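You operate a simulated robot arm through the tools that you are given. There is no shell and no other tool. Be economical: measure what you need, move in short steps, check, and stop when the job is done.

You run a simulated two-armed robot. Do the job below in one go: nothing can be reset, and whatever is moved stays where it is left.

Task
Take the green sling on the top of the grey bench and put it away on the shelf of the teal bench. Then put the blue cloth from the top of the green bench in the purple tray. Then carry the green crate with both arms and set it on the top of the grey bench. Then take the small eye bolt marked "65" from the top of the green cart and leave it on top of the orange hand lamp. Then take the orange brush from the top of the green cart and put it in the steel tray there. Then fetch the yellow pad and set it on the top of the low orange shelf. Then take the short orange pin on the top of the cream bench and put it away on the top of the wooden bench. The order counts.

The check looks at the end state, three seconds after you hand in, the way a careful person would. Anything else that was tipped, shoved, dropped, spilled or broken makes it a failure. Flat cloth is picked up by pressing the open fingertips on it (5 to 10 N) and closing them slowly along it; thin cloth reads only 2 to 8 mm in the jaws.

Robot
Two 7-joint arms with two-finger parallel grippers on one trunk, on a base that drives. Base frame: it is fixed to the floor where the robot stands at the start and does not move with it; the origin is under the middle of the robot, x ahead of it, y to its left, z up; the surface under the hand at the start is at about z = 850. Units: mm, degrees, N and s.
The left shoulder is at the start at [71, 156, 1080], the right one opposite. Places, roughly: blue cloth (7x5x4 cm) [1800, -1600, 900]; green crate (30x20x12 cm) [3900, -400, 400]; green sling (20x6x3 cm) [500, 0, 900]; orange brush (5x4x5 cm) [3700, 2100, 800]; orange hand lamp (6x6x13 cm) [4000, 1500, 900]; purple tray (20x15x5 cm) [900, -200, 900]; shelf of the teal bench [3700, -8000, 400]; short orange pin (4x4x10 cm) [-800, 2400, 900]; small eye bolt [3750, 1750, 750]; steel tray (26x20x5 cm) [4000, 1700, 800]; top of the grey bench [800, -300, 800]; top of the low orange shelf [4300, 800, 900]; top of the wooden bench [3800, -5500, 800]; yellow pad (7x5x4 cm) [4100, 2100, 800]. Payload 3.91 kg a hand.
Tool frame (each hand has its own): the origin (TCP) lies between the finger pads and is the grasp point; the fingertips stand 30 mm ahead of it; z points along the fingers, y is the line along which they close. Largest opening 110 mm; finger width 20, thickness 10; the body of the gripper, 48 by 112 mm, starts 55 mm behind the TCP.
Orientation is that of the tool frame in the base frame, as a unit quaternion [x, y, z, w]. With the fingers straight down and closing along the base's y, the tool's x points along the base's -x, its y along +y and its z along -z.

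Tools
- The arms move only by the tool play_rows. It takes "left_plan", "right_plan" or both (then of equal length, played together; a hand with none holds still); each is a list of rows, each an object (a shift or turn left out is 0, a gripper value left out holds the last) with "turn": the turn, a rotation vector about the tool's x, y, z in degrees, a list of three; "linear": the shift along the tool's x, y, z in m, a list of three; "gripper": the closure in counts, from 0 (fully open) to 255 (shut). In form: [{"turn": [rx, ry, rz], "linear": [x, y, z], "gripper": gripper}, ...]. A call has 1 to 8 rows; each row shifts and turns the commanded pose from where the row before left it, along the tool's axes as they then stand. A row lasts 0.2 s, in which the tool goes at most 50 mm and 8.6 degrees; a call with a longer step from one row to the next is refused whole, and so is a gripper value outside its range. A pose out of reach is approached as far as the arm can. The call stops where the force on the tool passes 40 N (or 10 N more than at its start, if that is more) or the arm is blocked; 0.2 s more then pass. Each finger travels about 108 mm/s and halts on what it meets, pressing with about 42 N; the grip force reading is that of the motor and also rises with nothing between the fingers. The clock runs only during rows and for 0.2 s after the last one: add rows that do not move to give the fingers time. It gives the time, the measured TCP pose, the force on the tool (base axes), the opening and the grip force at its end, in the units of the frame above (readings bear some noise), with the torque about the TCP (base axes, N m) and any sound that the robot's microphone picked up.
- Cameras (640 x 400 px; columns grow to the right, rows downward): "scene" is now at [129.5, 7, 1314.8]; the picture's right is [0.17, -0.98, -0.00], its down [-0.51, -0.09, -0.86] and it looks along [0.84, 0.15, -0.52] (base axes); focal length 267 px, centre (320, 200). "left" rides on the left gripper at [72, -17, -103] in its tool frame; the picture's right is [0.23, 0.97, 0.00], its down [-0.76, 0.18, -0.62] and it looks along [-0.61, 0.14, 0.78] (tool axes); focal length 222 px, centre (320, 200). "right" rides on the right gripper at [72, 17, -103] in its tool frame; the picture's right is [-0.23, 0.97, 0.00], its down [-0.76, -0.18, -0.62] and it looks along [-0.61, -0.14, 0.78] (tool axes); focal length 222 px, centre (320, 200). There is no depth. A picture from a camera that has moved, and an enlarged one, comes with that camera's place and axes in the base frame and with its lens. The place of the scene camera against the robot may be out by one fixed shift of up to 18 mm in any direction.
- snapshot(camera): a new picture of that camera. The clock stands still meanwhile.
- move_column(by): slides the trunk up (or, below 0, down) by that many mm; the arms and the scene camera ride with it, the base frame stays. It gives what a move gives, with no picture.
- base_move(legs): drives the robot by 1 to 6 legs, each [ahead, left, turn to the left] in mm, mm and degrees, along the robot's own axes; the way and the turn of a leg run together, so that a leg with both is an arc; at most 1500 mm and 180 degrees a leg. The arms and the cameras ride along, it lands a little off, and it stops where it bumps. It gives what a move gives.
- aim_head(pan, tilt): turns the head with the scene camera to pan (to the left, within 86 degrees either way) and tilt (down, from -29 to 69), counted from straight ahead of the robot. It gives what a move gives.
- enlarge(camera, box): a new picture of the part [left, top, right, bottom] of that camera's present view, enlarged. The clock stands still meanwhile.
- sign_off(): hands the job in; it is judged then, once.

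Work in short steps. Places have to be worked out from the pictures, the camera data and where the tool is seen: move nearer, look again, correct. Check each grasp and each placing, and mend what went wrong. You have 196 turns and 184 pictures in all, those below and enlarged ones among them. Open the grippers and draw the arms clear of the work before you hand the job in, unless the task says otherwise; then end with one line.

The tools are called after ">>>" by a JSON object that holds its "fn" and its "kwargs". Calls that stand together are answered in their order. play_rows: Moves the arms, as the interface text tells. Its arguments: {"type":"object","properties":{"left_plan":{"type":"array","items":{"type":"object","properties":{"turn":{"type":"array","items":{"type":"number"}},"linear":{"type":"array","items":{"type":"number"}},"gripper":{"type":"number"}}}},"right_plan":{"type":"array","items":{"type":"object","properties":{"turn":{"type":"array","items":{"type":"number"}},"linear":{"type":"array","items":{"type":"number"}},"gripper":{"type":"number"}}}}},"required":[]} The other tools are called the same way: move_column (by) slides the trunk up or down; base_move (legs) drives the base; aim_head (pan, tilt) turns the head that bears the scene camera; snapshot (camera) takes a picture; enlarge (camera, box) takes an enlarged picture of a part of a camera's view; sign_off () hands the job in.

At the start:

```text
time: 0.0
left_tcp_pos: [661.1, 373.5, 1070.8]
left_tcp_rot: [0.0, 1.0, 0.0, -0.001]
left_ft_force: [0.3, -0.2, 0.2]
left_ft_torque: [0.01, -0.01, -0.02]
left_grip_width: 109.9
left_finger_force: 0.0
right_tcp_pos: [769.1, -289.1, 1139.8]
right_tcp_rot: [0.0, 1.0, 0.0, 0.0]
right_ft_force: [-0.6, -0.7, 0.7]
right_ft_torque: [0.04, -0.03, -0.04]
right_grip_width: 110.0
right_finger_force: 0.1
trunk travel left (down, up): [-525.0, 415.0]
robot x, y, heading: [3.9, -0.3, -0.4]
head pan, tilt: [10.0, 31.1]
```

scene: 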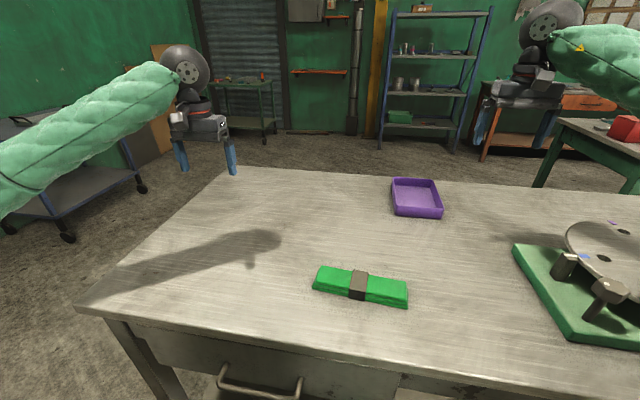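
right: 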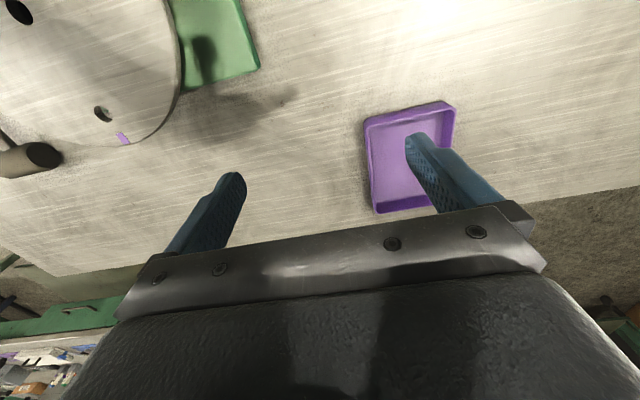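
left: 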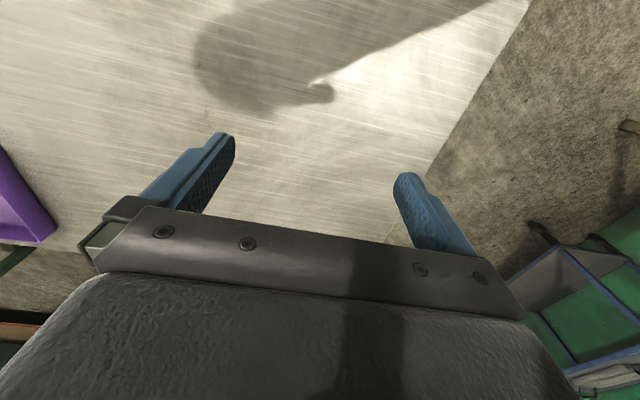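

The sling lies near [514, -7, 870], with its length along y. I'll back the robot off 150 mm for a comfortable reach and look down at it.

>>> {"fn": "base_move", "kwargs": {"legs": [[-150, 0, 0]]}}

>>> {"fn": "aim_head", "kwargs": {"pan": 0, "tilt": 35}}

>>> {"fn": "snapshot", "kwargs": {"camera": "scene"}}

```text
time: 1.4
left_tcp_pos: [508.4, 374.7, 1070.8]
left_tcp_rot: [-0.001, 1.0, -0.001, 0.001]
left_ft_force: [-1.1, 0.7, 0.3]
left_ft_torque: [0.0, -0.06, 0.01]
left_grip_width: 109.9
left_finger_force: 0.0
right_tcp_pos: [617.4, -288.7, 1140.3]
right_tcp_rot: [0.0, 1.0, 0.0, 0.001]
right_ft_force: [-0.1, -0.5, 0.0]
right_ft_torque: [0.02, -0.04, 0.0]
right_grip_width: 110.0
right_finger_force: 0.0
trunk travel left (down, up): [-525.0, 415.0]
robot x, y, heading: [-150.4, 3.0, 0.1]
head pan, tilt: [10.0, 31.1]
```

```text
time: 2.1
left_tcp_pos: [510.8, 375.4, 1070.6]
left_tcp_rot: [-0.001, 1.0, -0.001, 0.0]
left_ft_force: [0.5, 0.1, -0.7]
left_ft_torque: [0.01, 0.03, -0.02]
left_grip_width: 110.1
left_finger_force: 0.1
right_tcp_pos: [619.7, -289.4, 1138.0]
right_tcp_rot: [-0.001, 1.0, 0.0, 0.0]
right_ft_force: [0.9, -0.5, 0.4]
right_ft_torque: [0.02, -0.01, 0.01]
right_grip_width: 110.2
right_finger_force: 0.0
trunk travel left (down, up): [-525.0, 415.0]
robot x, y, heading: [-149.7, -0.6, 0.0]
head pan, tilt: [0.0, 35.0]
```

```text
180 pictures are left
camera scene: at [-20.7, -8.5, 1308.7], right [0.0, -1.0, 0.0], down [-0.57, 0.0, -0.82], along [0.82, 0.0, -0.57], focal length 267 px, centre (320, 200)
```

scene: 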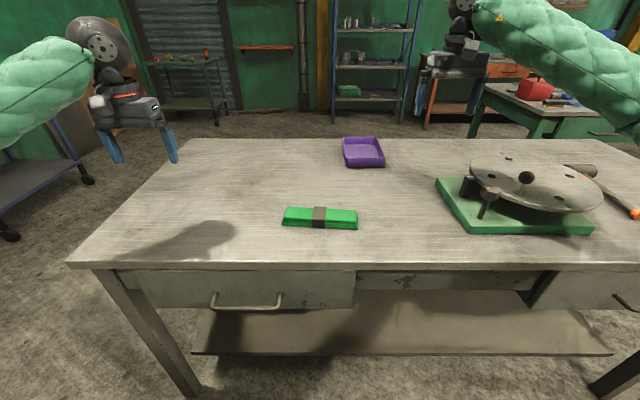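

The sling is around [522, -7], turned about 5° clockwise from y. I'll bring the right hand over it while turning it so the jaws close across the sling's width.

>>> {"fn": "play_rows", "kwargs": {"right_plan": [{"linear": [0.0121, 0.0351, 0.01], "turn": [0, 0, 8.4]}, {"linear": [0.0171, 0.0329, 0.01], "turn": [0, 0, 8.4]}, {"linear": [0.0217, 0.0301, 0.01], "turn": [0, 0, 8.4]}, {"linear": [0.0259, 0.0266, 0.01], "turn": [0, 0, 8.4]}, {"linear": [0.0295, 0.0225, 0.01], "turn": [0, 0, 8.4]}, {"linear": [0.0325, 0.018, 0.01], "turn": [0, 0, 8.4]}, {"linear": [0.0348, 0.013, 0.01], "turn": [0, 0, 8.4]}, {"linear": [0.0363, 0.0078, 0.01], "turn": [0, 0, 8.4]}]}}

>>> {"fn": "play_rows", "kwargs": {"right_plan": [{"turn": [0, 0, 7.0], "linear": [0, 0, 0.02]}, {"turn": [0, 0, 7.0], "linear": [0, 0, 0.02]}, {"turn": [0, 0, 7.0], "linear": [0, 0, 0.02]}, {"turn": [0, 0, 7], "linear": [0, 0, 0.02]}, {}]}}

>>> {"fn": "snapshot", "kwargs": {"camera": "right"}}

>>> {"fn": "snapshot", "kwargs": {"camera": "scene"}}

```text
time: 3.9
left_tcp_pos: [511.2, 375.1, 1069.1]
left_tcp_rot: [0.0, 1.0, 0.0, 0.0]
left_ft_force: [0.1, 0.7, -0.1]
left_ft_torque: [0.01, 0.0, 0.02]
left_grip_width: 110.3
left_finger_force: 0.0
right_tcp_pos: [522.8, -8.8, 1057.2]
right_tcp_rot: [0.555, 0.832, 0.0, 0.0]
right_ft_force: [0.3, 0.9, 0.3]
right_ft_torque: [-0.01, -0.04, 0.0]
right_grip_width: 109.8
right_finger_force: 0.0
trunk travel left (down, up): [-525.0, 415.0]
robot x, y, heading: [-146.6, -0.8, 0.1]
head pan, tilt: [0.0, 35.0]
```

```text
time: 5.1
left_tcp_pos: [510.3, 376.5, 1069.9]
left_tcp_rot: [-0.001, 1.0, 0.0, 0.0]
left_ft_force: [0.1, -0.7, -0.5]
left_ft_torque: [-0.04, -0.03, -0.01]
left_grip_width: 110.0
left_finger_force: 0.1
right_tcp_pos: [522.1, -9.6, 978.0]
right_tcp_rot: [0.739, 0.674, 0.001, 0.001]
right_ft_force: [0.2, -0.2, 1.1]
right_ft_torque: [-0.03, -0.02, 0.0]
right_grip_width: 110.0
right_finger_force: 0.1
trunk travel left (down, up): [-525.0, 415.0]
robot x, y, heading: [-146.1, 1.4, -0.1]
head pan, tilt: [0.0, 35.0]
```

```text
179 pictures are left
camera right: at [545.8, 61.1, 1080.6], right [0.95, -0.31, 0.0], down [-0.25, -0.74, 0.62], along [-0.2, -0.59, -0.78], focal length 222 px, centre (320, 200)
```

right: 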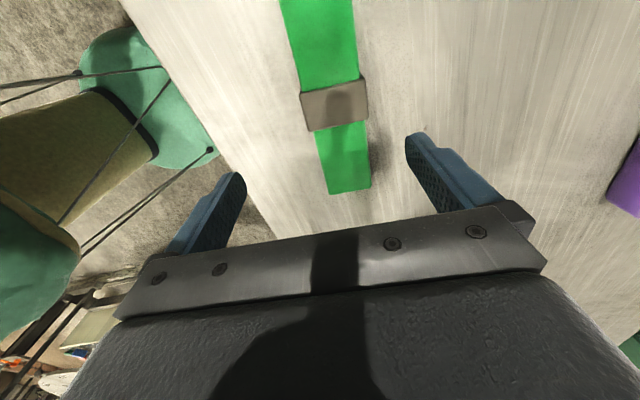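

```text
178 pictures are left
camera scene: at [-21.4, -8.3, 1308.8], right [0.0, -1.0, 0.0], down [-0.57, 0.0, -0.82], along [0.82, 0.0, -0.57], focal length 267 px, centre (320, 200)
```

scene: 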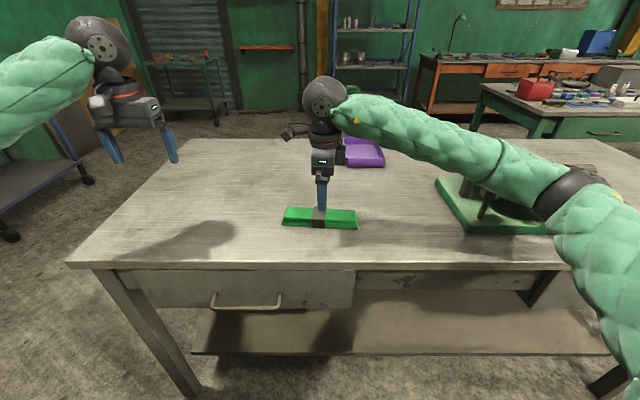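

The wrist camera puts the sling's band at about [540, 5]. I'll correct by that much and lower so the tips stand beside the sling.

>>> {"fn": "play_rows", "kwargs": {"right_plan": [{"linear": [0.0156, 0.0166, 0.02]}, {"linear": [0, 0, 0.03]}, {"linear": [0, 0, 0.02]}, {"linear": [0, 0, 0.015]}, {}]}}

>>> {"fn": "snapshot", "kwargs": {"camera": "right"}}

>>> {"fn": "enlarge", "kwargs": {"camera": "scene", "box": [240, 130, 400, 250]}}

```text
time: 6.3
left_tcp_pos: [510.6, 376.5, 1070.2]
left_tcp_rot: [-0.001, 1.0, 0.0, -0.001]
left_ft_force: [0.8, -0.4, -0.9]
left_ft_torque: [-0.04, 0.03, 0.05]
left_grip_width: 109.8
left_finger_force: 0.1
right_tcp_pos: [539.5, 5.9, 894.4]
right_tcp_rot: [0.737, 0.676, 0.0, 0.001]
right_ft_force: [-0.8, -0.3, 0.7]
right_ft_torque: [0.01, -0.01, 0.0]
right_grip_width: 110.0
right_finger_force: 0.1
trunk travel left (down, up): [-525.0, 415.0]
robot x, y, heading: [-148.7, 0.1, 0.3]
head pan, tilt: [0.0, 35.0]
```

```text
177 pictures are left
camera right: at [562.9, 76.3, 997.7], right [0.95, -0.31, 0.0], down [-0.25, -0.74, 0.62], along [-0.2, -0.59, -0.78], focal length 222 px, centre (320, 200)
```

right: 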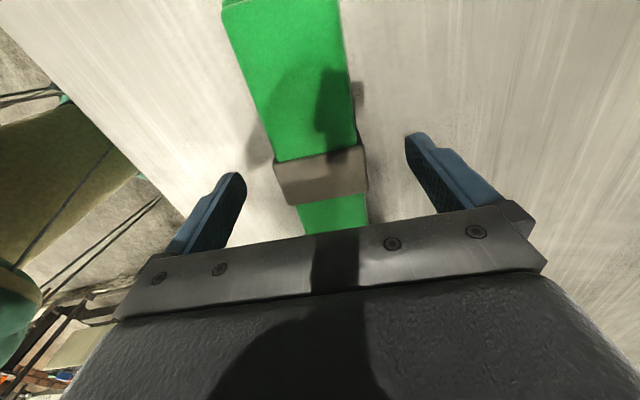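

```text
3.33 times, centred on (320, 190) of scene
camera zoom: at [-21.3, -8.3, 1308.8], right [0.0, -1.0, 0.0], down [-0.57, 0.0, -0.82], along [0.82, 0.0, -0.57], focal length 890 px, centre (320, 233)
```

zoom: 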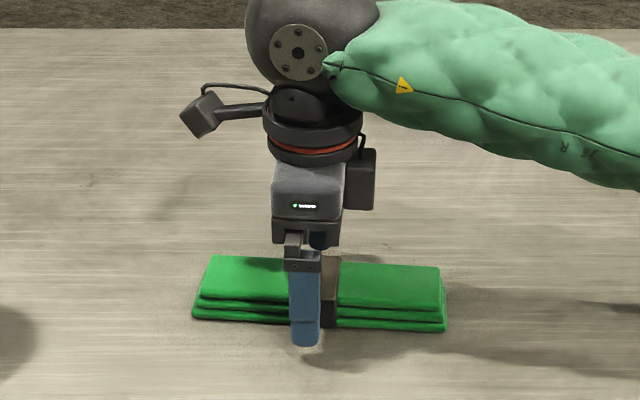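

The jaws straddle the sling. I'll lower a little more, watching the force, and then close.

>>> {"fn": "play_rows", "kwargs": {"right_plan": [{"linear": [0, 0, 0.006]}, {"linear": [0, 0, 0.005]}, {}]}}

>>> {"fn": "enlarge", "kwargs": {"camera": "scene", "box": [280, 170, 360, 230]}}

```text
time: 7.1
left_tcp_pos: [509.9, 376.7, 1070.1]
left_tcp_rot: [-0.001, 1.0, 0.0, -0.001]
left_ft_force: [-1.2, 0.0, -0.3]
left_ft_torque: [0.01, 0.01, 0.03]
left_grip_width: 109.8
left_finger_force: 0.1
right_tcp_pos: [538.9, 6.1, 884.4]
right_tcp_rot: [0.738, 0.675, 0.001, 0.0]
right_ft_force: [0.1, 1.2, -0.1]
right_ft_torque: [-0.01, 0.01, -0.03]
right_grip_width: 110.3
right_finger_force: 0.0
trunk travel left (down, up): [-525.0, 415.0]
robot x, y, heading: [-151.5, 0.3, -0.0]
head pan, tilt: [0.0, 35.0]
```

```text
6.67 times, centred on (320, 200) of scene
camera zoom: at [-21.3, -8.4, 1308.8], right [0.0, -1.0, 0.0], down [-0.57, 0.0, -0.82], along [0.82, 0.0, -0.57], focal length 1780 px, centre (320, 200)
```

zoom: 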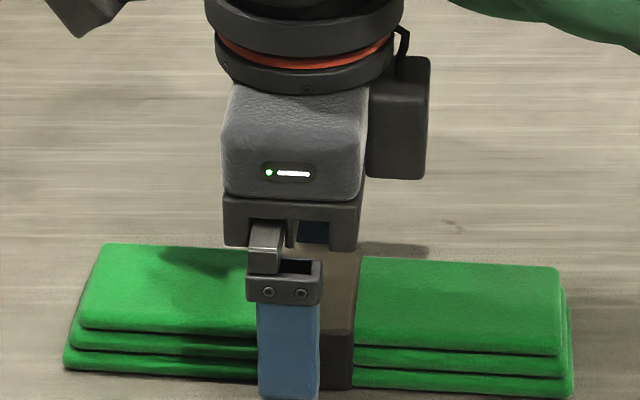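

No contact with the bench yet; the tips are about at the sling's bottom layer. Closing, then a lift.

>>> {"fn": "play_rows", "kwargs": {"right_plan": [{"gripper": 255}, {}, {}, {}, {"linear": [0, 0, -0.03]}, {"linear": [0, 0, -0.04]}, {"linear": [0, 0, -0.04]}, {}]}}

>>> {"fn": "snapshot", "kwargs": {"camera": "scene"}}

```text
time: 8.9
left_tcp_pos: [510.1, 374.4, 1070.0]
left_tcp_rot: [-0.001, 1.0, -0.001, 0.0]
left_ft_force: [-0.4, -1.0, 0.1]
left_ft_torque: [0.03, 0.02, 0.04]
left_grip_width: 109.9
left_finger_force: 0.1
right_tcp_pos: [536.5, 6.7, 992.9]
right_tcp_rot: [0.739, 0.674, 0.001, 0.0]
right_ft_force: [-0.1, -0.1, -0.2]
right_ft_torque: [0.0, 0.02, 0.01]
right_grip_width: 0.1
right_finger_force: 37.7
trunk travel left (down, up): [-525.0, 415.0]
robot x, y, heading: [-149.0, -2.7, -0.2]
head pan, tilt: [0.0, 35.0]
```

```text
174 pictures are left
camera scene: at [-20.8, -8.7, 1308.7], right [0.0, -1.0, 0.0], down [-0.57, 0.0, -0.82], along [0.82, 0.0, -0.57], focal length 267 px, centre (320, 200)
```

scene: 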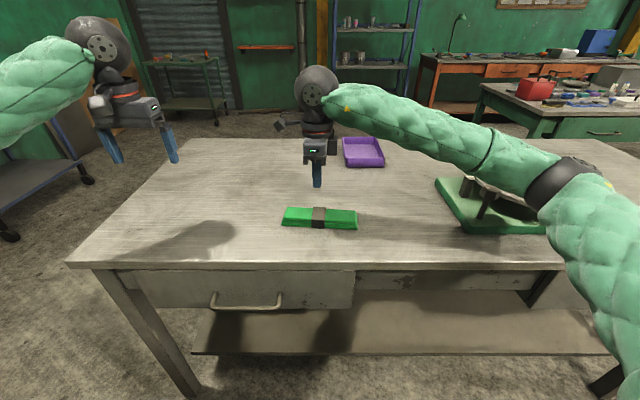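

The jaws closed above the sling, so it lies lower than I took it: top about 850, centre about [537, -8]. I'll open, shift, and go down further until near the bench.

>>> {"fn": "play_rows", "kwargs": {"right_plan": [{"gripper": 0, "linear": [-0.014, 0.0, 0]}, {}, {}, {"linear": [0, 0, 0.045]}, {"linear": [0, 0, 0.045]}, {"linear": [0, 0, 0.02]}, {"linear": [0, 0, 0.015]}, {}]}}

>>> {"fn": "enlarge", "kwargs": {"camera": "scene", "box": [280, 170, 360, 230]}}

>>> {"fn": "snapshot", "kwargs": {"camera": "right"}}

```text
time: 10.5
left_tcp_pos: [509.4, 375.4, 1069.7]
left_tcp_rot: [0.0, 1.0, -0.001, 0.0]
left_ft_force: [-0.1, -0.8, 0.3]
left_ft_torque: [-0.01, 0.02, 0.02]
left_grip_width: 110.0
left_finger_force: 0.0
right_tcp_pos: [535.6, -7.4, 880.6]
right_tcp_rot: [0.737, 0.676, 0.003, 0.0]
right_ft_force: [-15.0, -6.0, 18.3]
right_ft_torque: [-0.29, 1.48, 0.3]
right_grip_width: 110.1
right_finger_force: 0.1
trunk travel left (down, up): [-525.0, 415.0]
robot x, y, heading: [-148.3, 0.1, 0.0]
head pan, tilt: [0.0, 35.0]
stopped in row 7 (right hand): the force on the tool passed its limit at 53 N (the readings are from after the stop); the commanded pose is now the measured one
```

```text
6.67 times, centred on (320, 200) of scene
camera zoom: at [-22.2, -8.8, 1309.0], right [0.0, -1.0, 0.0], down [-0.57, 0.0, -0.82], along [0.82, 0.0, -0.57], focal length 1780 px, centre (320, 200)
```

zoom: 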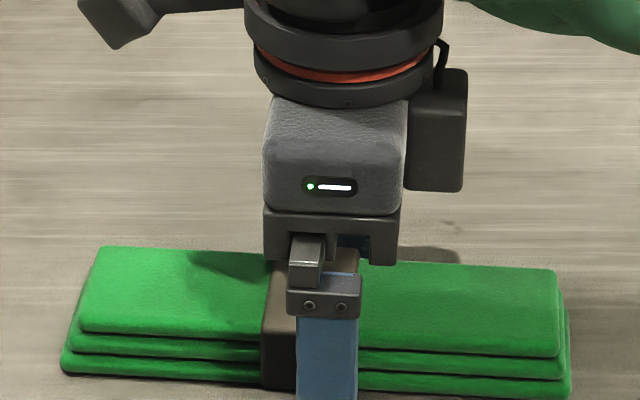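

```text
172 pictures are left
camera right: at [559.3, 62.2, 983.9], right [0.95, -0.31, 0.0], down [-0.25, -0.75, 0.62], along [-0.19, -0.59, -0.78], focal length 222 px, centre (320, 200)
```

right: 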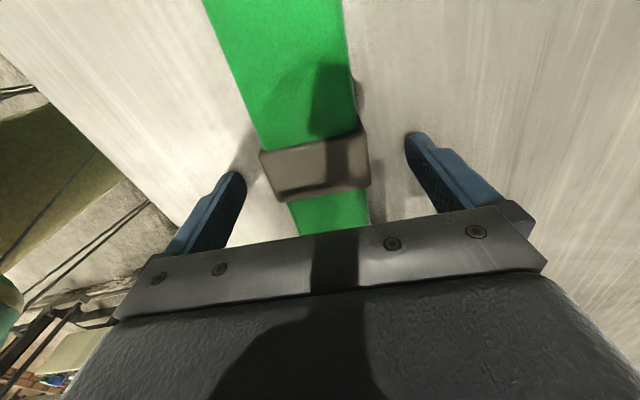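

Contact came at tip height 850, so that is the bench top. I'll ease up 3 mm, close, and read the jaw width before lifting.

>>> {"fn": "play_rows", "kwargs": {"right_plan": [{"linear": [0, 0, -0.003]}, {"gripper": 255}, {}, {}, {}]}}

>>> {"fn": "snapshot", "kwargs": {"camera": "right"}}

>>> {"fn": "enlarge", "kwargs": {"camera": "scene", "box": [270, 170, 370, 240]}}

```text
time: 11.7
left_tcp_pos: [510.1, 375.2, 1068.1]
left_tcp_rot: [0.0, 1.0, -0.001, -0.001]
left_ft_force: [0.2, 0.3, 0.0]
left_ft_torque: [0.01, 0.02, 0.01]
left_grip_width: 110.2
left_finger_force: 0.2
right_tcp_pos: [537.0, -7.1, 882.6]
right_tcp_rot: [0.738, 0.675, 0.003, -0.001]
right_ft_force: [0.5, -0.1, -0.2]
right_ft_torque: [-0.13, 0.0, 0.02]
right_grip_width: 55.8
right_finger_force: 41.9
trunk travel left (down, up): [-525.0, 415.0]
robot x, y, heading: [-146.1, 1.9, -0.1]
head pan, tilt: [0.0, 35.0]
```

```text
171 pictures are left
camera right: at [561.1, 62.3, 985.4], right [0.95, -0.31, 0.0], down [-0.25, -0.74, 0.62], along [-0.19, -0.59, -0.78], focal length 222 px, centre (320, 200)
```

right: 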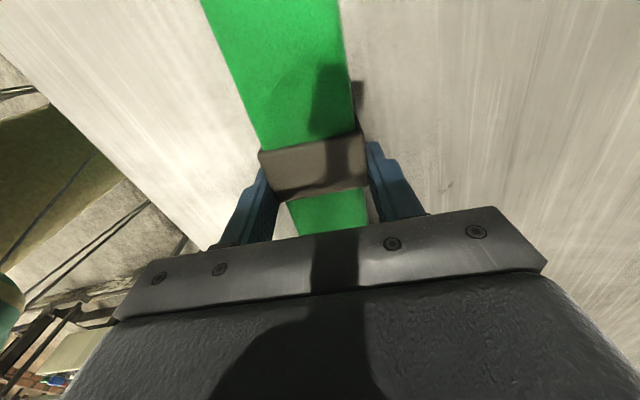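

```text
5.71 times, centred on (320, 205) of scene
camera zoom: at [-20.9, -8.5, 1308.7], right [0.0, -1.0, 0.0], down [-0.57, 0.0, -0.82], along [0.82, 0.0, -0.57], focal length 1525 px, centre (320, 171)
```

zoom: 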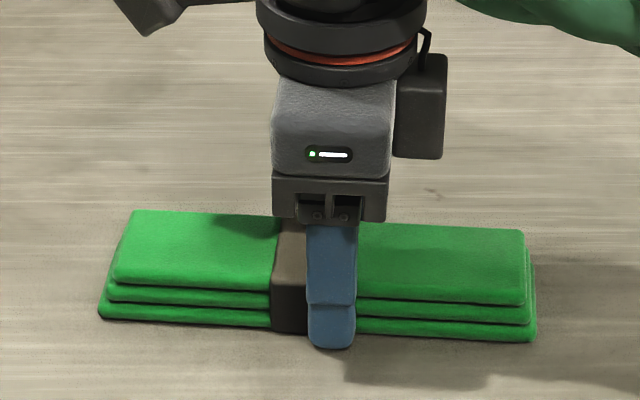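

The jaws now hold it at 55.8 mm. I'll lift slowly in small steps and check the width.

>>> {"fn": "play_rows", "kwargs": {"right_plan": [{"linear": [0, 0, -0.005]}, {"linear": [0, 0, -0.01]}, {"linear": [0, 0, -0.015]}, {"linear": [0, 0, -0.02]}, {}]}}

>>> {"fn": "enlarge", "kwargs": {"camera": "scene", "box": [270, 170, 370, 240]}}

```text
time: 12.9
left_tcp_pos: [510.9, 374.7, 1069.2]
left_tcp_rot: [0.001, 1.0, 0.001, 0.0]
left_ft_force: [0.0, -0.6, -0.3]
left_ft_torque: [0.01, 0.01, -0.01]
left_grip_width: 110.0
left_finger_force: 0.1
right_tcp_pos: [538.6, -7.4, 931.8]
right_tcp_rot: [0.738, 0.675, 0.002, 0.0]
right_ft_force: [-0.1, 0.1, -3.7]
right_ft_torque: [-0.07, 0.02, -0.04]
right_grip_width: 55.7
right_finger_force: 42.3
trunk travel left (down, up): [-525.0, 415.0]
robot x, y, heading: [-150.4, 1.2, 0.1]
head pan, tilt: [0.0, 35.0]
```

```text
5.71 times, centred on (320, 205) of scene
camera zoom: at [-20.7, -8.7, 1308.7], right [0.0, -1.0, 0.0], down [-0.57, 0.0, -0.82], along [0.82, 0.0, -0.57], focal length 1525 px, centre (320, 171)
```

zoom: 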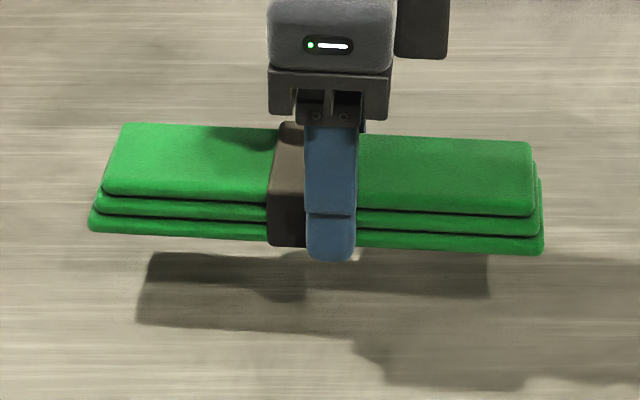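

Held firmly, about 0.37 kg. I'll lift it well clear and look around to the right for a driving route.

>>> {"fn": "play_rows", "kwargs": {"right_plan": [{"linear": [0, 0, -0.04]}, {"linear": [0, 0, -0.045]}, {"linear": [0, 0, -0.045]}, {}]}}

>>> {"fn": "aim_head", "kwargs": {"pan": -60, "tilt": 12}}

>>> {"fn": "snapshot", "kwargs": {"camera": "scene"}}

>>> {"fn": "aim_head", "kwargs": {"pan": 60, "tilt": 12}}

>>> {"fn": "snapshot", "kwargs": {"camera": "scene"}}

```text
time: 13.9
left_tcp_pos: [511.2, 374.6, 1069.3]
left_tcp_rot: [0.0, 1.0, -0.001, -0.001]
left_ft_force: [-0.2, -0.2, 0.1]
left_ft_torque: [-0.02, 0.01, 0.0]
left_grip_width: 109.9
left_finger_force: 0.1
right_tcp_pos: [540.3, -6.9, 1062.0]
right_tcp_rot: [0.738, 0.675, 0.002, 0.001]
right_ft_force: [-0.3, -0.8, -3.5]
right_ft_torque: [-0.05, 0.04, 0.01]
right_grip_width: 56.0
right_finger_force: 41.2
trunk travel left (down, up): [-525.0, 415.0]
robot x, y, heading: [-147.7, -1.3, 0.1]
head pan, tilt: [0.0, 35.0]
```

```text
time: 15.2
left_tcp_pos: [510.9, 374.8, 1069.4]
left_tcp_rot: [0.001, 1.0, 0.0, -0.001]
left_ft_force: [-0.2, -0.8, -0.1]
left_ft_torque: [-0.01, 0.0, -0.01]
left_grip_width: 110.1
left_finger_force: 0.0
right_tcp_pos: [539.0, -6.6, 1061.8]
right_tcp_rot: [0.738, 0.675, 0.002, 0.0]
right_ft_force: [-0.7, -0.3, -3.3]
right_ft_torque: [-0.05, 0.03, 0.01]
right_grip_width: 55.9
right_finger_force: 41.9
trunk travel left (down, up): [-525.0, 415.0]
robot x, y, heading: [-150.9, -2.6, -0.1]
head pan, tilt: [-60.0, 12.0]
```

```text
168 pictures are left
camera scene: at [-62.2, -89.2, 1345.6], right [-0.87, -0.5, 0.0], down [-0.11, 0.18, -0.98], along [0.49, -0.85, -0.21], focal length 267 px, centre (320, 200)
```

scene: 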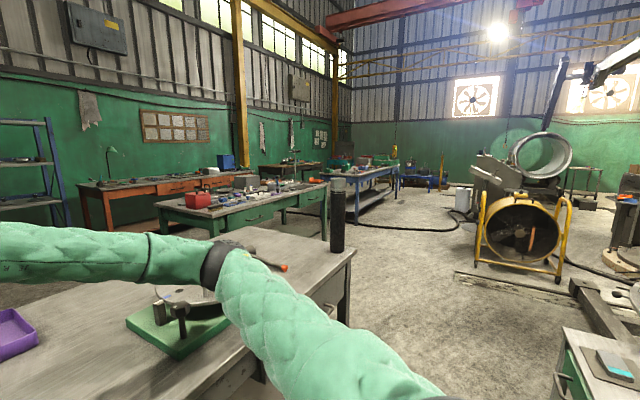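

```text
time: 17.2
left_tcp_pos: [510.3, 375.0, 1070.0]
left_tcp_rot: [0.0, 1.0, 0.0, -0.001]
left_ft_force: [0.5, 0.8, -0.1]
left_ft_torque: [-0.01, -0.02, 0.03]
left_grip_width: 110.2
left_finger_force: 0.1
right_tcp_pos: [539.9, -6.1, 1063.3]
right_tcp_rot: [0.738, 0.675, 0.003, 0.0]
right_ft_force: [-0.1, -0.2, -2.3]
right_ft_torque: [-0.01, 0.01, -0.01]
right_grip_width: 55.6
right_finger_force: 41.8
trunk travel left (down, up): [-525.0, 415.0]
robot x, y, heading: [-147.6, -3.0, 0.0]
head pan, tilt: [60.0, 12.0]
```

```text
167 pictures are left
camera scene: at [-62.3, 72.2, 1345.7], right [0.87, -0.5, 0.0], down [-0.1, -0.18, -0.98], along [0.49, 0.85, -0.21], focal length 267 px, centre (320, 200)
```

scene: 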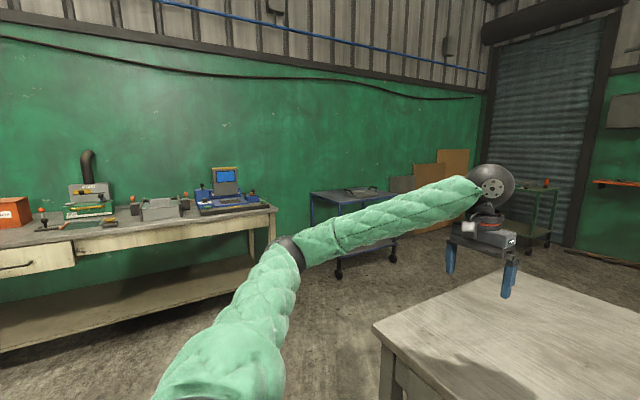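

Grey bench spans roughly x 400–1130, y −1240 to 350, with a bench close behind on my right. I'll tuck the left hand inward and look hard right and down for the aisle.

>>> {"fn": "play_rows", "kwargs": {"left_plan": [{"linear": [0.01, -0.045, -0.01]}, {"linear": [0.01, -0.045, -0.01]}, {"linear": [0.01, -0.045, -0.01]}, {"linear": [0.01, -0.03, -0.01]}, {}]}}

>>> {"fn": "aim_head", "kwargs": {"pan": -86, "tilt": 35}}

>>> {"fn": "snapshot", "kwargs": {"camera": "scene"}}

```text
time: 18.4
left_tcp_pos: [471.4, 209.7, 1109.2]
left_tcp_rot: [-0.001, 1.0, 0.0, -0.001]
left_ft_force: [-0.1, -0.4, -0.9]
left_ft_torque: [0.0, -0.02, -0.02]
left_grip_width: 109.8
left_finger_force: 0.1
right_tcp_pos: [539.4, -6.6, 1063.0]
right_tcp_rot: [0.737, 0.675, 0.003, 0.0]
right_ft_force: [0.7, 0.0, -2.9]
right_ft_torque: [-0.04, 0.01, -0.03]
right_grip_width: 55.9
right_finger_force: 41.8
trunk travel left (down, up): [-525.0, 415.0]
robot x, y, heading: [-151.8, 2.6, -0.2]
head pan, tilt: [60.0, 12.0]
```

```text
time: 20.7
left_tcp_pos: [471.5, 209.7, 1109.3]
left_tcp_rot: [0.0, 1.0, 0.0, -0.001]
left_ft_force: [0.2, 0.5, -0.4]
left_ft_torque: [0.04, -0.01, 0.05]
left_grip_width: 110.0
left_finger_force: 0.1
right_tcp_pos: [539.8, -7.6, 1062.0]
right_tcp_rot: [0.738, 0.675, 0.002, 0.001]
right_ft_force: [0.0, -0.6, -2.4]
right_ft_torque: [-0.05, 0.0, 0.0]
right_grip_width: 55.8
right_finger_force: 42.3
trunk travel left (down, up): [-525.0, 415.0]
robot x, y, heading: [-148.8, 0.1, -0.2]
head pan, tilt: [-85.9, 35.0]
```

```text
166 pictures are left
camera scene: at [-102.6, -96.5, 1308.8], right [-1.0, -0.07, 0.0], down [-0.04, 0.57, -0.82], along [0.06, -0.82, -0.57], focal length 267 px, centre (320, 200)
```

scene: 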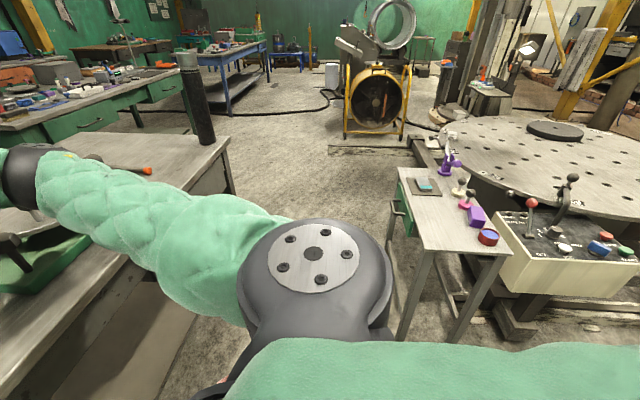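

The aisle runs between x ≈ −310 and 392. I'll turn to face −y, sidestep to its middle (x ≈ 45), and check.

>>> {"fn": "base_move", "kwargs": {"legs": [[0, 0, -90], [0, 190, 0]]}}

>>> {"fn": "aim_head", "kwargs": {"pan": 0, "tilt": 30}}

>>> {"fn": "snapshot", "kwargs": {"camera": "scene"}}

```text
time: 26.0
left_tcp_pos: [244.3, -622.5, 1107.6]
left_tcp_rot: [0.708, 0.706, 0.001, -0.001]
left_ft_force: [0.2, 0.3, -0.2]
left_ft_torque: [0.01, 0.02, 0.03]
left_grip_width: 110.0
left_finger_force: 0.0
right_tcp_pos: [28.3, -690.4, 1063.2]
right_tcp_rot: [0.999, -0.047, 0.0, 0.002]
right_ft_force: [0.0, 0.1, -3.2]
right_ft_torque: [0.01, 0.05, -0.01]
right_grip_width: 55.9
right_finger_force: 42.1
trunk travel left (down, up): [-525.0, 415.0]
robot x, y, heading: [36.3, -2.5, -90.4]
head pan, tilt: [-85.9, 35.0]
```

```text
time: 27.6
left_tcp_pos: [243.2, -624.9, 1108.4]
left_tcp_rot: [0.708, 0.706, 0.001, -0.001]
left_ft_force: [0.2, -0.1, -0.9]
left_ft_torque: [0.0, 0.01, -0.03]
left_grip_width: 110.2
left_finger_force: 0.1
right_tcp_pos: [28.0, -691.6, 1063.8]
right_tcp_rot: [0.999, -0.046, 0.002, 0.002]
right_ft_force: [-0.3, 0.6, -3.4]
right_ft_torque: [0.01, 0.03, 0.01]
right_grip_width: 55.8
right_finger_force: 42.0
trunk travel left (down, up): [-525.0, 415.0]
robot x, y, heading: [36.3, -0.2, -90.5]
head pan, tilt: [0.0, 30.0]
```

```text
165 pictures are left
camera scene: at [26.7, -151.4, 1316.5], right [-1.0, 0.0, 0.0], down [0.0, 0.5, -0.87], along [0.0, -0.87, -0.5], focal length 267 px, centre (320, 200)
```

scene: 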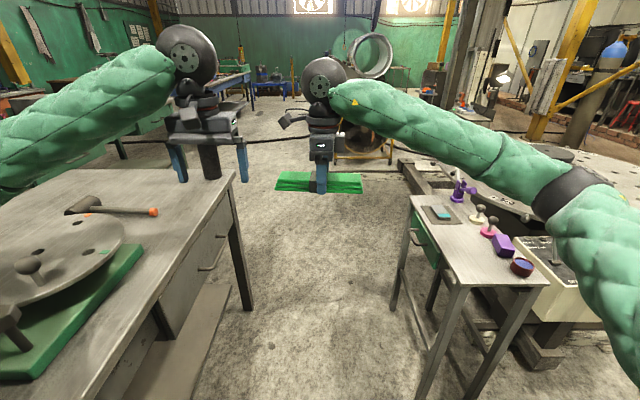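

The bottle on the bench end reaches about z 1200, so I'll raise the trunk 250 mm so that the left forearm clears it, then drive down the aisle.

>>> {"fn": "move_column", "kwargs": {"by": 250}}

>>> {"fn": "base_move", "kwargs": {"legs": [[1500, 0, 0], [600, 200, 0]]}}

>>> {"fn": "aim_head", "kwargs": {"pan": 25, "tilt": 15}}

>>> {"fn": "snapshot", "kwargs": {"camera": "scene"}}

```text
time: 30.2
left_tcp_pos: [242.2, -624.0, 1359.1]
left_tcp_rot: [0.708, 0.706, 0.001, -0.001]
left_ft_force: [-0.5, -0.9, 0.0]
left_ft_torque: [0.03, 0.0, -0.02]
left_grip_width: 110.0
left_finger_force: 0.0
right_tcp_pos: [27.6, -691.0, 1313.4]
right_tcp_rot: [0.999, -0.047, 0.003, 0.002]
right_ft_force: [-1.1, 0.1, -4.1]
right_ft_torque: [-0.04, 0.05, 0.02]
right_grip_width: 56.0
right_finger_force: 41.5
trunk travel left (down, up): [-775.0, 165.0]
robot x, y, heading: [36.5, 1.4, -90.2]
head pan, tilt: [0.0, 30.0]
```

```text
time: 40.7
left_tcp_pos: [397.4, -2713.9, 1358.2]
left_tcp_rot: [0.718, 0.696, 0.0, 0.0]
left_ft_force: [0.5, 0.0, 0.5]
left_ft_torque: [0.03, -0.03, -0.02]
left_grip_width: 110.1
left_finger_force: 0.0
right_tcp_pos: [178.0, -2774.8, 1313.4]
right_tcp_rot: [0.998, -0.062, 0.002, 0.002]
right_ft_force: [-0.2, 0.2, -2.9]
right_ft_torque: [0.0, 0.02, -0.03]
right_grip_width: 55.6
right_finger_force: 41.6
trunk travel left (down, up): [-775.0, 165.0]
robot x, y, heading: [209.2, -2084.7, -91.7]
head pan, tilt: [0.0, 30.0]
```

```text
time: 41.6
left_tcp_pos: [394.4, -2713.2, 1358.7]
left_tcp_rot: [0.718, 0.696, 0.0, 0.0]
left_ft_force: [-0.3, -0.6, 0.2]
left_ft_torque: [-0.02, 0.05, 0.01]
left_grip_width: 109.9
left_finger_force: 0.0
right_tcp_pos: [178.8, -2773.6, 1312.3]
right_tcp_rot: [0.998, -0.061, 0.002, 0.001]
right_ft_force: [-0.6, -0.1, -2.6]
right_ft_torque: [0.0, 0.0, 0.01]
right_grip_width: 55.6
right_finger_force: 41.4
trunk travel left (down, up): [-775.0, 165.0]
robot x, y, heading: [208.2, -2086.5, -92.0]
head pan, tilt: [25.0, 15.0]
```

```text
164 pictures are left
camera scene: at [232.4, -2230.8, 1590.7], right [-0.92, -0.39, 0.0], down [-0.1, 0.24, -0.97], along [0.38, -0.89, -0.26], focal length 267 px, centre (320, 200)
```

scene: 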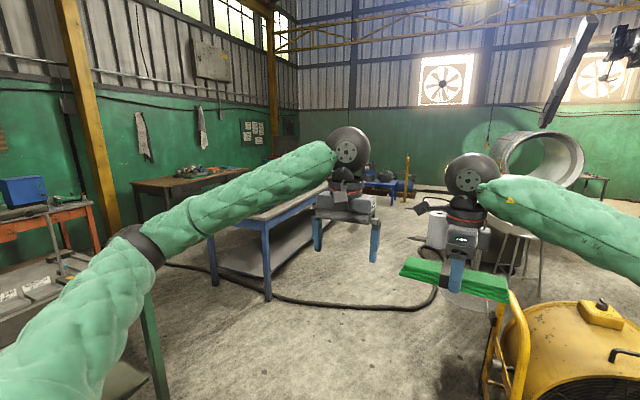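

Clear floor lies between the blue bench (right side x ≈ 1600) and the fan. I'll drive on to about [850, −5200] and look left.

>>> {"fn": "base_move", "kwargs": {"legs": [[900, 350, 2], [900, 320, 0], [1300, 0, 0]]}}

>>> {"fn": "aim_head", "kwargs": {"pan": 50, "tilt": 15}}

>>> {"fn": "snapshot", "kwargs": {"camera": "scene"}}

```text
time: 57.3
left_tcp_pos: [1060.7, -5803.3, 1358.5]
left_tcp_rot: [0.71, 0.704, 0.0, 0.0]
left_ft_force: [0.1, -0.3, -0.3]
left_ft_torque: [-0.01, -0.04, 0.02]
left_grip_width: 109.7
left_finger_force: 0.0
right_tcp_pos: [844.0, -5871.0, 1312.3]
right_tcp_rot: [0.999, -0.049, 0.002, 0.001]
right_ft_force: [0.3, -0.3, -4.0]
right_ft_torque: [0.01, 0.06, 0.0]
right_grip_width: 55.9
right_finger_force: 41.9
trunk travel left (down, up): [-775.0, 165.0]
robot x, y, heading: [857.5, -5182.6, -90.8]
head pan, tilt: [25.0, 15.0]
```

```text
time: 58.2
left_tcp_pos: [1060.9, -5803.1, 1358.2]
left_tcp_rot: [0.711, 0.703, 0.001, -0.001]
left_ft_force: [-0.1, -0.3, 0.4]
left_ft_torque: [0.02, 0.01, -0.03]
left_grip_width: 110.1
left_finger_force: 0.0
right_tcp_pos: [843.5, -5869.4, 1313.4]
right_tcp_rot: [0.999, -0.048, 0.001, 0.001]
right_ft_force: [-0.2, 0.4, -3.1]
right_ft_torque: [0.0, 0.04, 0.0]
right_grip_width: 55.8
right_finger_force: 42.3
trunk travel left (down, up): [-775.0, 165.0]
robot x, y, heading: [854.6, -5178.0, -90.6]
head pan, tilt: [50.0, 15.0]
```

```text
163 pictures are left
camera scene: at [917.9, -5300.9, 1590.8], right [-0.65, -0.76, 0.0], down [-0.2, 0.17, -0.97], along [0.73, -0.63, -0.26], focal length 267 px, centre (320, 200)
```

scene: 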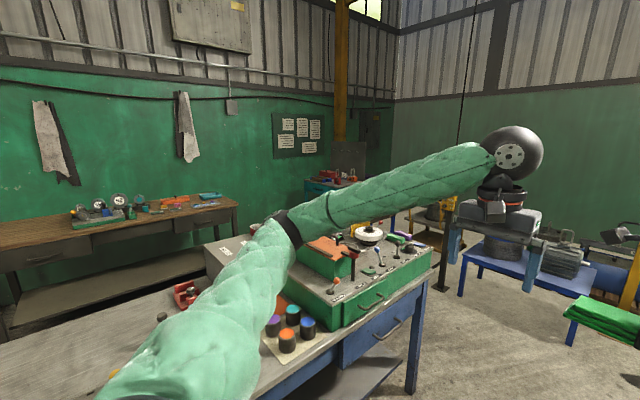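

Teal bench shows at the far wall beyond the end of the blue bench; the wooden bench is on the left wall. I'll pass the blue bench's end (y ≈ −6620), turn to face +x at about y −7150, and look.

>>> {"fn": "base_move", "kwargs": {"legs": [[1500, 0, 0], [480, 0, 0], [0, 0, 90]]}}

>>> {"fn": "aim_head", "kwargs": {"pan": -10, "tilt": 20}}

>>> {"fn": "snapshot", "kwargs": {"camera": "scene"}}

```text
time: 72.2
left_tcp_pos: [1439.7, -6970.3, 1357.7]
left_tcp_rot: [-0.015, 1.0, 0.0, 0.0]
left_ft_force: [0.6, -0.4, 0.4]
left_ft_torque: [0.01, 0.03, -0.01]
left_grip_width: 110.1
left_finger_force: 0.1
right_tcp_pos: [1514.2, -7185.6, 1311.5]
right_tcp_rot: [0.728, 0.686, 0.003, 0.0]
right_ft_force: [0.1, -0.5, -3.9]
right_ft_torque: [-0.05, -0.02, -0.01]
right_grip_width: 55.9
right_finger_force: 42.1
trunk travel left (down, up): [-775.0, 165.0]
robot x, y, heading: [823.3, -7197.9, 1.6]
head pan, tilt: [50.0, 15.0]
```

```text
time: 73.5
left_tcp_pos: [1439.6, -6970.1, 1358.2]
left_tcp_rot: [-0.015, 1.0, 0.001, 0.0]
left_ft_force: [0.5, 0.2, -0.9]
left_ft_torque: [-0.01, 0.0, 0.0]
left_grip_width: 109.7
left_finger_force: 0.1
right_tcp_pos: [1513.4, -7184.4, 1312.2]
right_tcp_rot: [0.728, 0.686, 0.002, 0.0]
right_ft_force: [0.1, 0.0, -4.0]
right_ft_torque: [-0.02, 0.02, 0.0]
right_grip_width: 55.7
right_finger_force: 42.2
trunk travel left (down, up): [-775.0, 165.0]
robot x, y, heading: [821.8, -7195.9, 1.9]
head pan, tilt: [-10.0, 20.0]
```

```text
162 pictures are left
camera scene: at [957.5, -7218.4, 1582.6], right [-0.14, -0.99, 0.0], down [-0.34, 0.05, -0.94], along [0.93, -0.14, -0.34], focal length 267 px, centre (320, 200)
```

scene: 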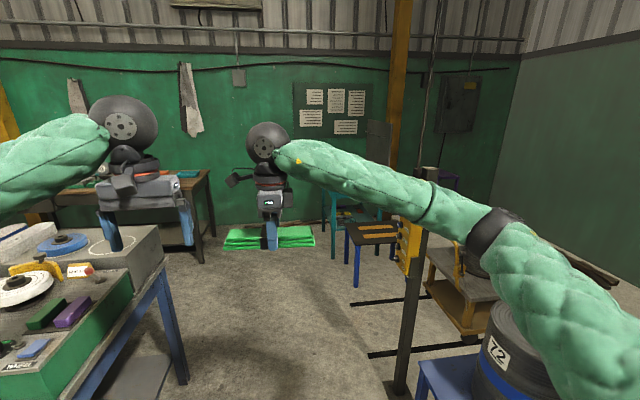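

The teal bench is hidden behind the right forearm, with a blue stool near its front and a post at [1946, −7838]. I'll drive forward past the post and look again.

>>> {"fn": "base_move", "kwargs": {"legs": [[1300, 0, -2]]}}

>>> {"fn": "aim_head", "kwargs": {"pan": -35, "tilt": 30}}

>>> {"fn": "snapshot", "kwargs": {"camera": "scene"}}

```text
time: 79.9
left_tcp_pos: [2718.0, -6936.4, 1359.1]
left_tcp_rot: [-0.013, 1.0, 0.0, 0.0]
left_ft_force: [-0.3, -0.1, 0.0]
left_ft_torque: [0.01, -0.01, 0.02]
left_grip_width: 110.5
left_finger_force: 0.0
right_tcp_pos: [2791.4, -7152.1, 1312.3]
right_tcp_rot: [0.729, 0.684, 0.002, 0.0]
right_ft_force: [0.6, -0.4, -2.7]
right_ft_torque: [-0.02, 0.0, 0.01]
right_grip_width: 55.8
right_finger_force: 41.5
trunk travel left (down, up): [-775.0, 165.0]
robot x, y, heading: [2099.9, -7163.3, 1.5]
head pan, tilt: [-10.0, 20.0]
```

```text
time: 80.8
left_tcp_pos: [2717.4, -6937.8, 1359.6]
left_tcp_rot: [-0.013, 1.0, 0.001, 0.0]
left_ft_force: [0.3, 0.0, 0.4]
left_ft_torque: [-0.03, 0.04, -0.02]
left_grip_width: 110.0
left_finger_force: 0.0
right_tcp_pos: [2791.8, -7151.6, 1312.5]
right_tcp_rot: [0.729, 0.684, 0.003, 0.0]
right_ft_force: [-0.6, 0.2, -3.9]
right_ft_torque: [-0.01, 0.0, 0.03]
right_grip_width: 55.8
right_finger_force: 42.1
trunk travel left (down, up): [-775.0, 165.0]
robot x, y, heading: [2103.2, -7161.1, 1.5]
head pan, tilt: [-35.0, 30.0]
```

```text
161 pictures are left
camera scene: at [2219.1, -7219.6, 1566.6], right [-0.55, -0.83, 0.0], down [-0.42, 0.28, -0.87], along [0.72, -0.48, -0.5], focal length 267 px, centre (320, 200)
```

scene: 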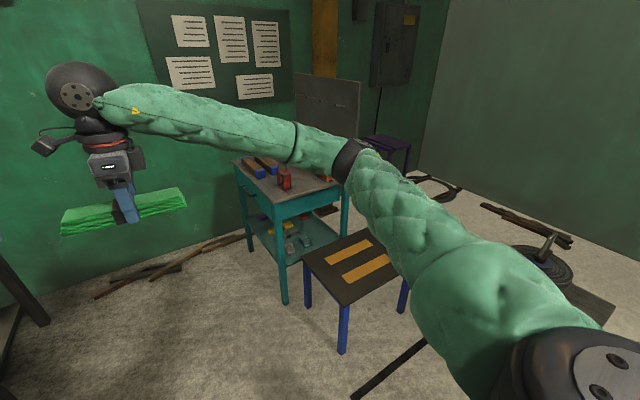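

The teal bench's open drawer side faces +y (front edge y ≈ −7715, x 3415–4090), with things on its shelf. I'll go to stand in front of it, facing −y.

>>> {"fn": "base_move", "kwargs": {"legs": [[800, 200, 0], [0, 0, -91.5], [0, 650, 0]]}}

>>> {"fn": "aim_head", "kwargs": {"pan": 0, "tilt": 50}}

>>> {"fn": "snapshot", "kwargs": {"camera": "scene"}}

```text
time: 92.3
left_tcp_pos: [3740.6, -7572.7, 1358.8]
left_tcp_rot: [0.713, 0.701, 0.0, 0.001]
left_ft_force: [-0.2, -0.1, 0.3]
left_ft_torque: [0.02, 0.02, 0.02]
left_grip_width: 110.2
left_finger_force: 0.1
right_tcp_pos: [3522.3, -7637.7, 1312.3]
right_tcp_rot: [0.999, -0.054, 0.001, 0.002]
right_ft_force: [0.2, 0.4, -2.9]
right_ft_torque: [-0.01, 0.06, 0.0]
right_grip_width: 56.0
right_finger_force: 41.6
trunk travel left (down, up): [-775.0, 165.0]
robot x, y, heading: [3538.4, -6948.1, -90.9]
head pan, tilt: [-35.0, 30.0]
```

```text
time: 93.3
left_tcp_pos: [3740.7, -7573.0, 1358.7]
left_tcp_rot: [0.713, 0.701, 0.0, -0.001]
left_ft_force: [-0.2, -0.6, -0.3]
left_ft_torque: [0.0, 0.01, -0.04]
left_grip_width: 110.1
left_finger_force: 0.0
right_tcp_pos: [3522.6, -7636.9, 1312.3]
right_tcp_rot: [0.999, -0.054, 0.001, 0.002]
right_ft_force: [-0.1, 1.2, -3.6]
right_ft_torque: [0.0, 0.03, 0.0]
right_grip_width: 55.7
right_finger_force: 42.0
trunk travel left (down, up): [-775.0, 165.0]
robot x, y, heading: [3541.0, -6947.9, -91.0]
head pan, tilt: [0.0, 50.0]
```

```text
160 pictures are left
camera scene: at [3529.6, -7084.7, 1537.1], right [-1.0, 0.02, 0.0], down [0.01, 0.77, -0.64], along [-0.01, -0.64, -0.77], focal length 267 px, centre (320, 200)
```

scene: 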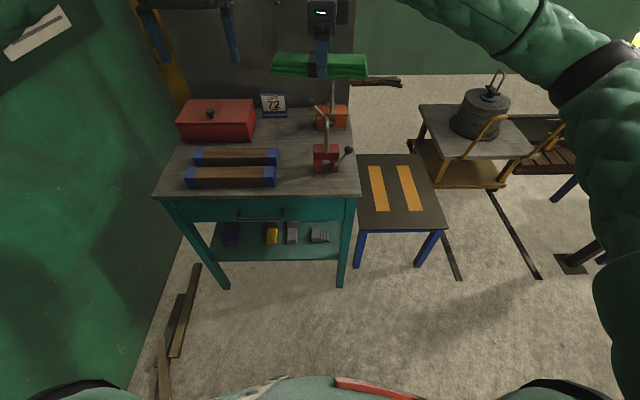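

Shelf is at z ≈ 390, with small items standing about 85 mm back from its front edge (y ≈ −7703); the front strip is free. I'll back off, sidestep so the right hand faces the gap near x 3800, lower the trunk, and look.

>>> {"fn": "base_move", "kwargs": {"legs": [[-150, 290, 1]]}}

>>> {"fn": "move_column", "kwargs": {"by": -740}}

>>> {"fn": "aim_head", "kwargs": {"pan": 0, "tilt": 25}}

>>> {"fn": "snapshot", "kwargs": {"camera": "scene"}}

```text
time: 95.1
left_tcp_pos: [3959.4, -7454.6, 1356.9]
left_tcp_rot: [0.714, 0.7, 0.004, 0.0]
left_ft_force: [0.7, 0.7, -0.5]
left_ft_torque: [0.0, 0.0, 0.01]
left_grip_width: 109.9
left_finger_force: 0.1
right_tcp_pos: [3751.9, -7521.8, 1313.5]
right_tcp_rot: [0.999, -0.047, 0.004, 0.002]
right_ft_force: [-0.1, 0.1, -3.8]
right_ft_torque: [0.01, 0.02, 0.02]
right_grip_width: 56.0
right_finger_force: 41.5
trunk travel left (down, up): [-775.0, 165.0]
robot x, y, heading: [3766.8, -6835.3, -90.4]
head pan, tilt: [0.0, 50.0]
stopped in leg 1: the robot was blocked; the commanded pose is now the measured one
```

```text
refused: -740 is not a number from -400 to 400
```

```text
time: 96.0
left_tcp_pos: [3960.5, -7456.2, 1356.3]
left_tcp_rot: [0.714, 0.7, 0.004, 0.0]
left_ft_force: [-0.5, 0.2, -0.7]
left_ft_torque: [-0.04, -0.01, 0.02]
left_grip_width: 110.0
left_finger_force: 0.0
right_tcp_pos: [3752.3, -7522.7, 1313.1]
right_tcp_rot: [0.999, -0.046, 0.004, 0.001]
right_ft_force: [-0.2, -0.4, -3.4]
right_ft_torque: [0.01, 0.04, -0.01]
right_grip_width: 55.7
right_finger_force: 41.9
trunk travel left (down, up): [-775.0, 165.0]
robot x, y, heading: [3769.1, -6837.0, -90.4]
head pan, tilt: [0.0, 25.0]
```

```text
159 pictures are left
camera scene: at [3751.1, -6985.8, 1574.6], right [-1.0, 0.01, 0.0], down [0.01, 0.42, -0.91], along [0.0, -0.91, -0.42], focal length 267 px, centre (320, 200)
```

scene: 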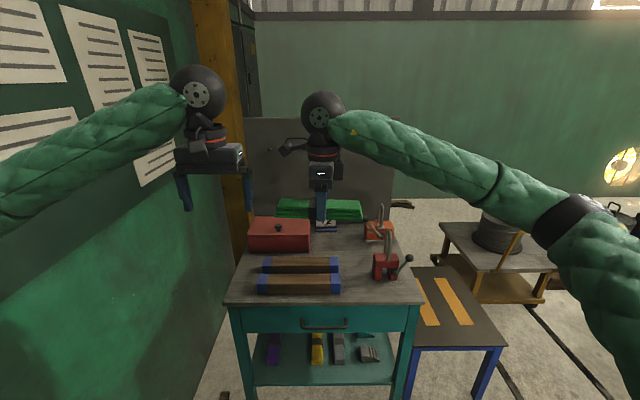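

The base was blocked, likely the left elbow against the wall. I'll ease away to the right, and then lower the trunk in two steps.

>>> {"fn": "base_move", "kwargs": {"legs": [[10, -70, 0]]}}

>>> {"fn": "move_column", "kwargs": {"by": -380}}

>>> {"fn": "snapshot", "kwargs": {"camera": "scene"}}

>>> {"fn": "aim_head", "kwargs": {"pan": 80, "tilt": 45}}

>>> {"fn": "snapshot", "kwargs": {"camera": "scene"}}

```text
time: 96.7
left_tcp_pos: [3959.5, -7455.8, 1355.2]
left_tcp_rot: [0.715, 0.699, 0.003, -0.001]
left_ft_force: [0.7, 0.3, 0.8]
left_ft_torque: [-0.05, -0.01, 0.03]
left_grip_width: 109.9
left_finger_force: 0.1
right_tcp_pos: [3752.6, -7521.9, 1312.0]
right_tcp_rot: [0.999, -0.048, 0.002, 0.001]
right_ft_force: [0.1, 0.7, -3.0]
right_ft_torque: [-0.02, 0.01, 0.0]
right_grip_width: 55.8
right_finger_force: 41.7
trunk travel left (down, up): [-775.0, 165.0]
robot x, y, heading: [3768.0, -6834.8, -90.4]
head pan, tilt: [0.0, 25.0]
stopped in leg 1: the robot was blocked; the commanded pose is now the measured one
```

```text
time: 100.3
left_tcp_pos: [3959.9, -7454.9, 976.6]
left_tcp_rot: [0.715, 0.7, 0.004, 0.0]
left_ft_force: [1.0, -0.2, -0.5]
left_ft_torque: [-0.01, 0.0, 0.02]
left_grip_width: 109.8
left_finger_force: 0.0
right_tcp_pos: [3752.4, -7521.9, 931.7]
right_tcp_rot: [0.999, -0.048, 0.003, 0.004]
right_ft_force: [0.0, 0.2, -3.3]
right_ft_torque: [-0.02, 0.04, 0.04]
right_grip_width: 55.8
right_finger_force: 42.4
trunk travel left (down, up): [-395.0, 545.0]
robot x, y, heading: [3767.7, -6831.9, -90.7]
head pan, tilt: [0.0, 25.0]
```

```text
158 pictures are left
camera scene: at [3751.7, -6985.2, 1194.5], right [-1.0, 0.01, 0.0], down [0.01, 0.42, -0.91], along [-0.01, -0.91, -0.42], focal length 267 px, centre (320, 200)
```

scene: 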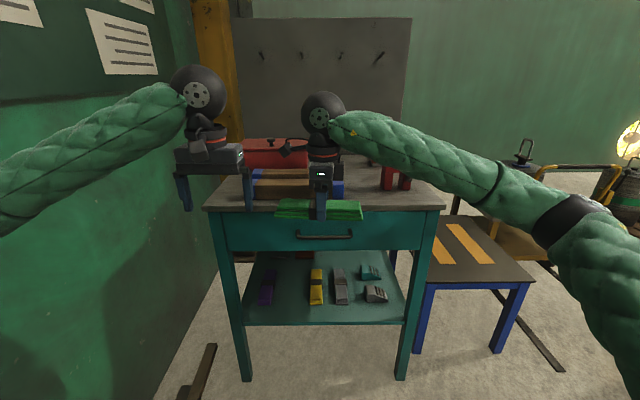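

```text
time: 101.8
left_tcp_pos: [3960.5, -7456.9, 976.1]
left_tcp_rot: [0.715, 0.699, 0.005, 0.0]
left_ft_force: [0.8, -0.5, -0.4]
left_ft_torque: [-0.01, -0.01, 0.01]
left_grip_width: 110.1
left_finger_force: 0.1
right_tcp_pos: [3752.6, -7522.3, 932.3]
right_tcp_rot: [0.999, -0.048, 0.004, 0.002]
right_ft_force: [0.3, -0.8, -3.1]
right_ft_torque: [0.01, 0.04, 0.0]
right_grip_width: 55.8
right_finger_force: 41.6
trunk travel left (down, up): [-395.0, 545.0]
robot x, y, heading: [3768.9, -6834.6, -90.4]
head pan, tilt: [80.0, 45.0]
```

```text
157 pictures are left
camera scene: at [3832.6, -6908.1, 1164.3], right [-0.18, -0.98, 0.0], down [-0.69, 0.13, -0.71], along [0.7, -0.13, -0.7], focal length 267 px, centre (320, 200)
```

scene: 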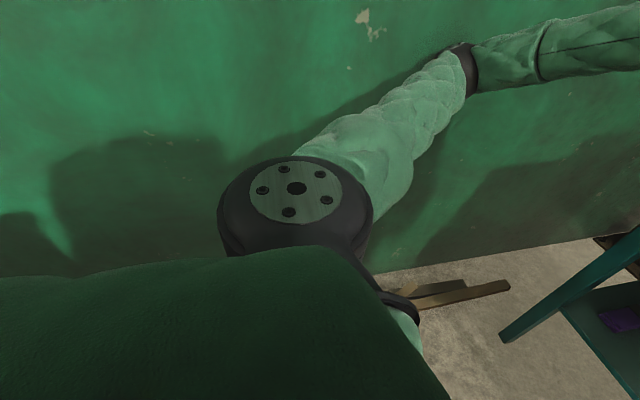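

The left elbow is against the wall. I'll stretch the left hand forward and up a little, which pulls the elbow in, then try the sidestep again.

>>> {"fn": "play_rows", "kwargs": {"left_plan": [{"linear": [-0.03, 0, -0.03]}, {"linear": [-0.03, 0, -0.03]}, {"linear": [-0.03, 0, -0.03]}, {"linear": [-0.03, 0, -0.01]}, {}]}}

>>> {"fn": "base_move", "kwargs": {"legs": [[0, -80, 0]]}}

```text
time: 103.0
left_tcp_pos: [3961.3, -7577.5, 1074.2]
left_tcp_rot: [0.714, 0.7, 0.003, -0.001]
left_ft_force: [0.8, 0.4, 0.2]
left_ft_torque: [-0.04, 0.03, -0.01]
left_grip_width: 109.9
left_finger_force: 0.2
right_tcp_pos: [3756.5, -7523.5, 932.3]
right_tcp_rot: [0.999, -0.047, 0.002, 0.002]
right_ft_force: [-0.2, 0.0, -3.8]
right_ft_torque: [-0.03, 0.03, 0.02]
right_grip_width: 55.8
right_finger_force: 42.3
trunk travel left (down, up): [-395.0, 545.0]
robot x, y, heading: [3767.3, -6832.7, -90.5]
head pan, tilt: [80.0, 45.0]
```

```text
time: 104.1
left_tcp_pos: [3878.3, -7576.1, 1073.3]
left_tcp_rot: [0.714, 0.7, 0.004, -0.001]
left_ft_force: [-0.4, -0.3, -0.3]
left_ft_torque: [-0.02, -0.01, 0.0]
left_grip_width: 109.8
left_finger_force: 0.0
right_tcp_pos: [3674.1, -7522.6, 932.7]
right_tcp_rot: [0.999, -0.046, 0.002, 0.002]
right_ft_force: [-0.5, -0.2, -3.3]
right_ft_torque: [0.02, -0.03, 0.0]
right_grip_width: 56.0
right_finger_force: 41.9
trunk travel left (down, up): [-395.0, 545.0]
robot x, y, heading: [3686.2, -6833.9, -90.6]
head pan, tilt: [80.0, 45.0]
```

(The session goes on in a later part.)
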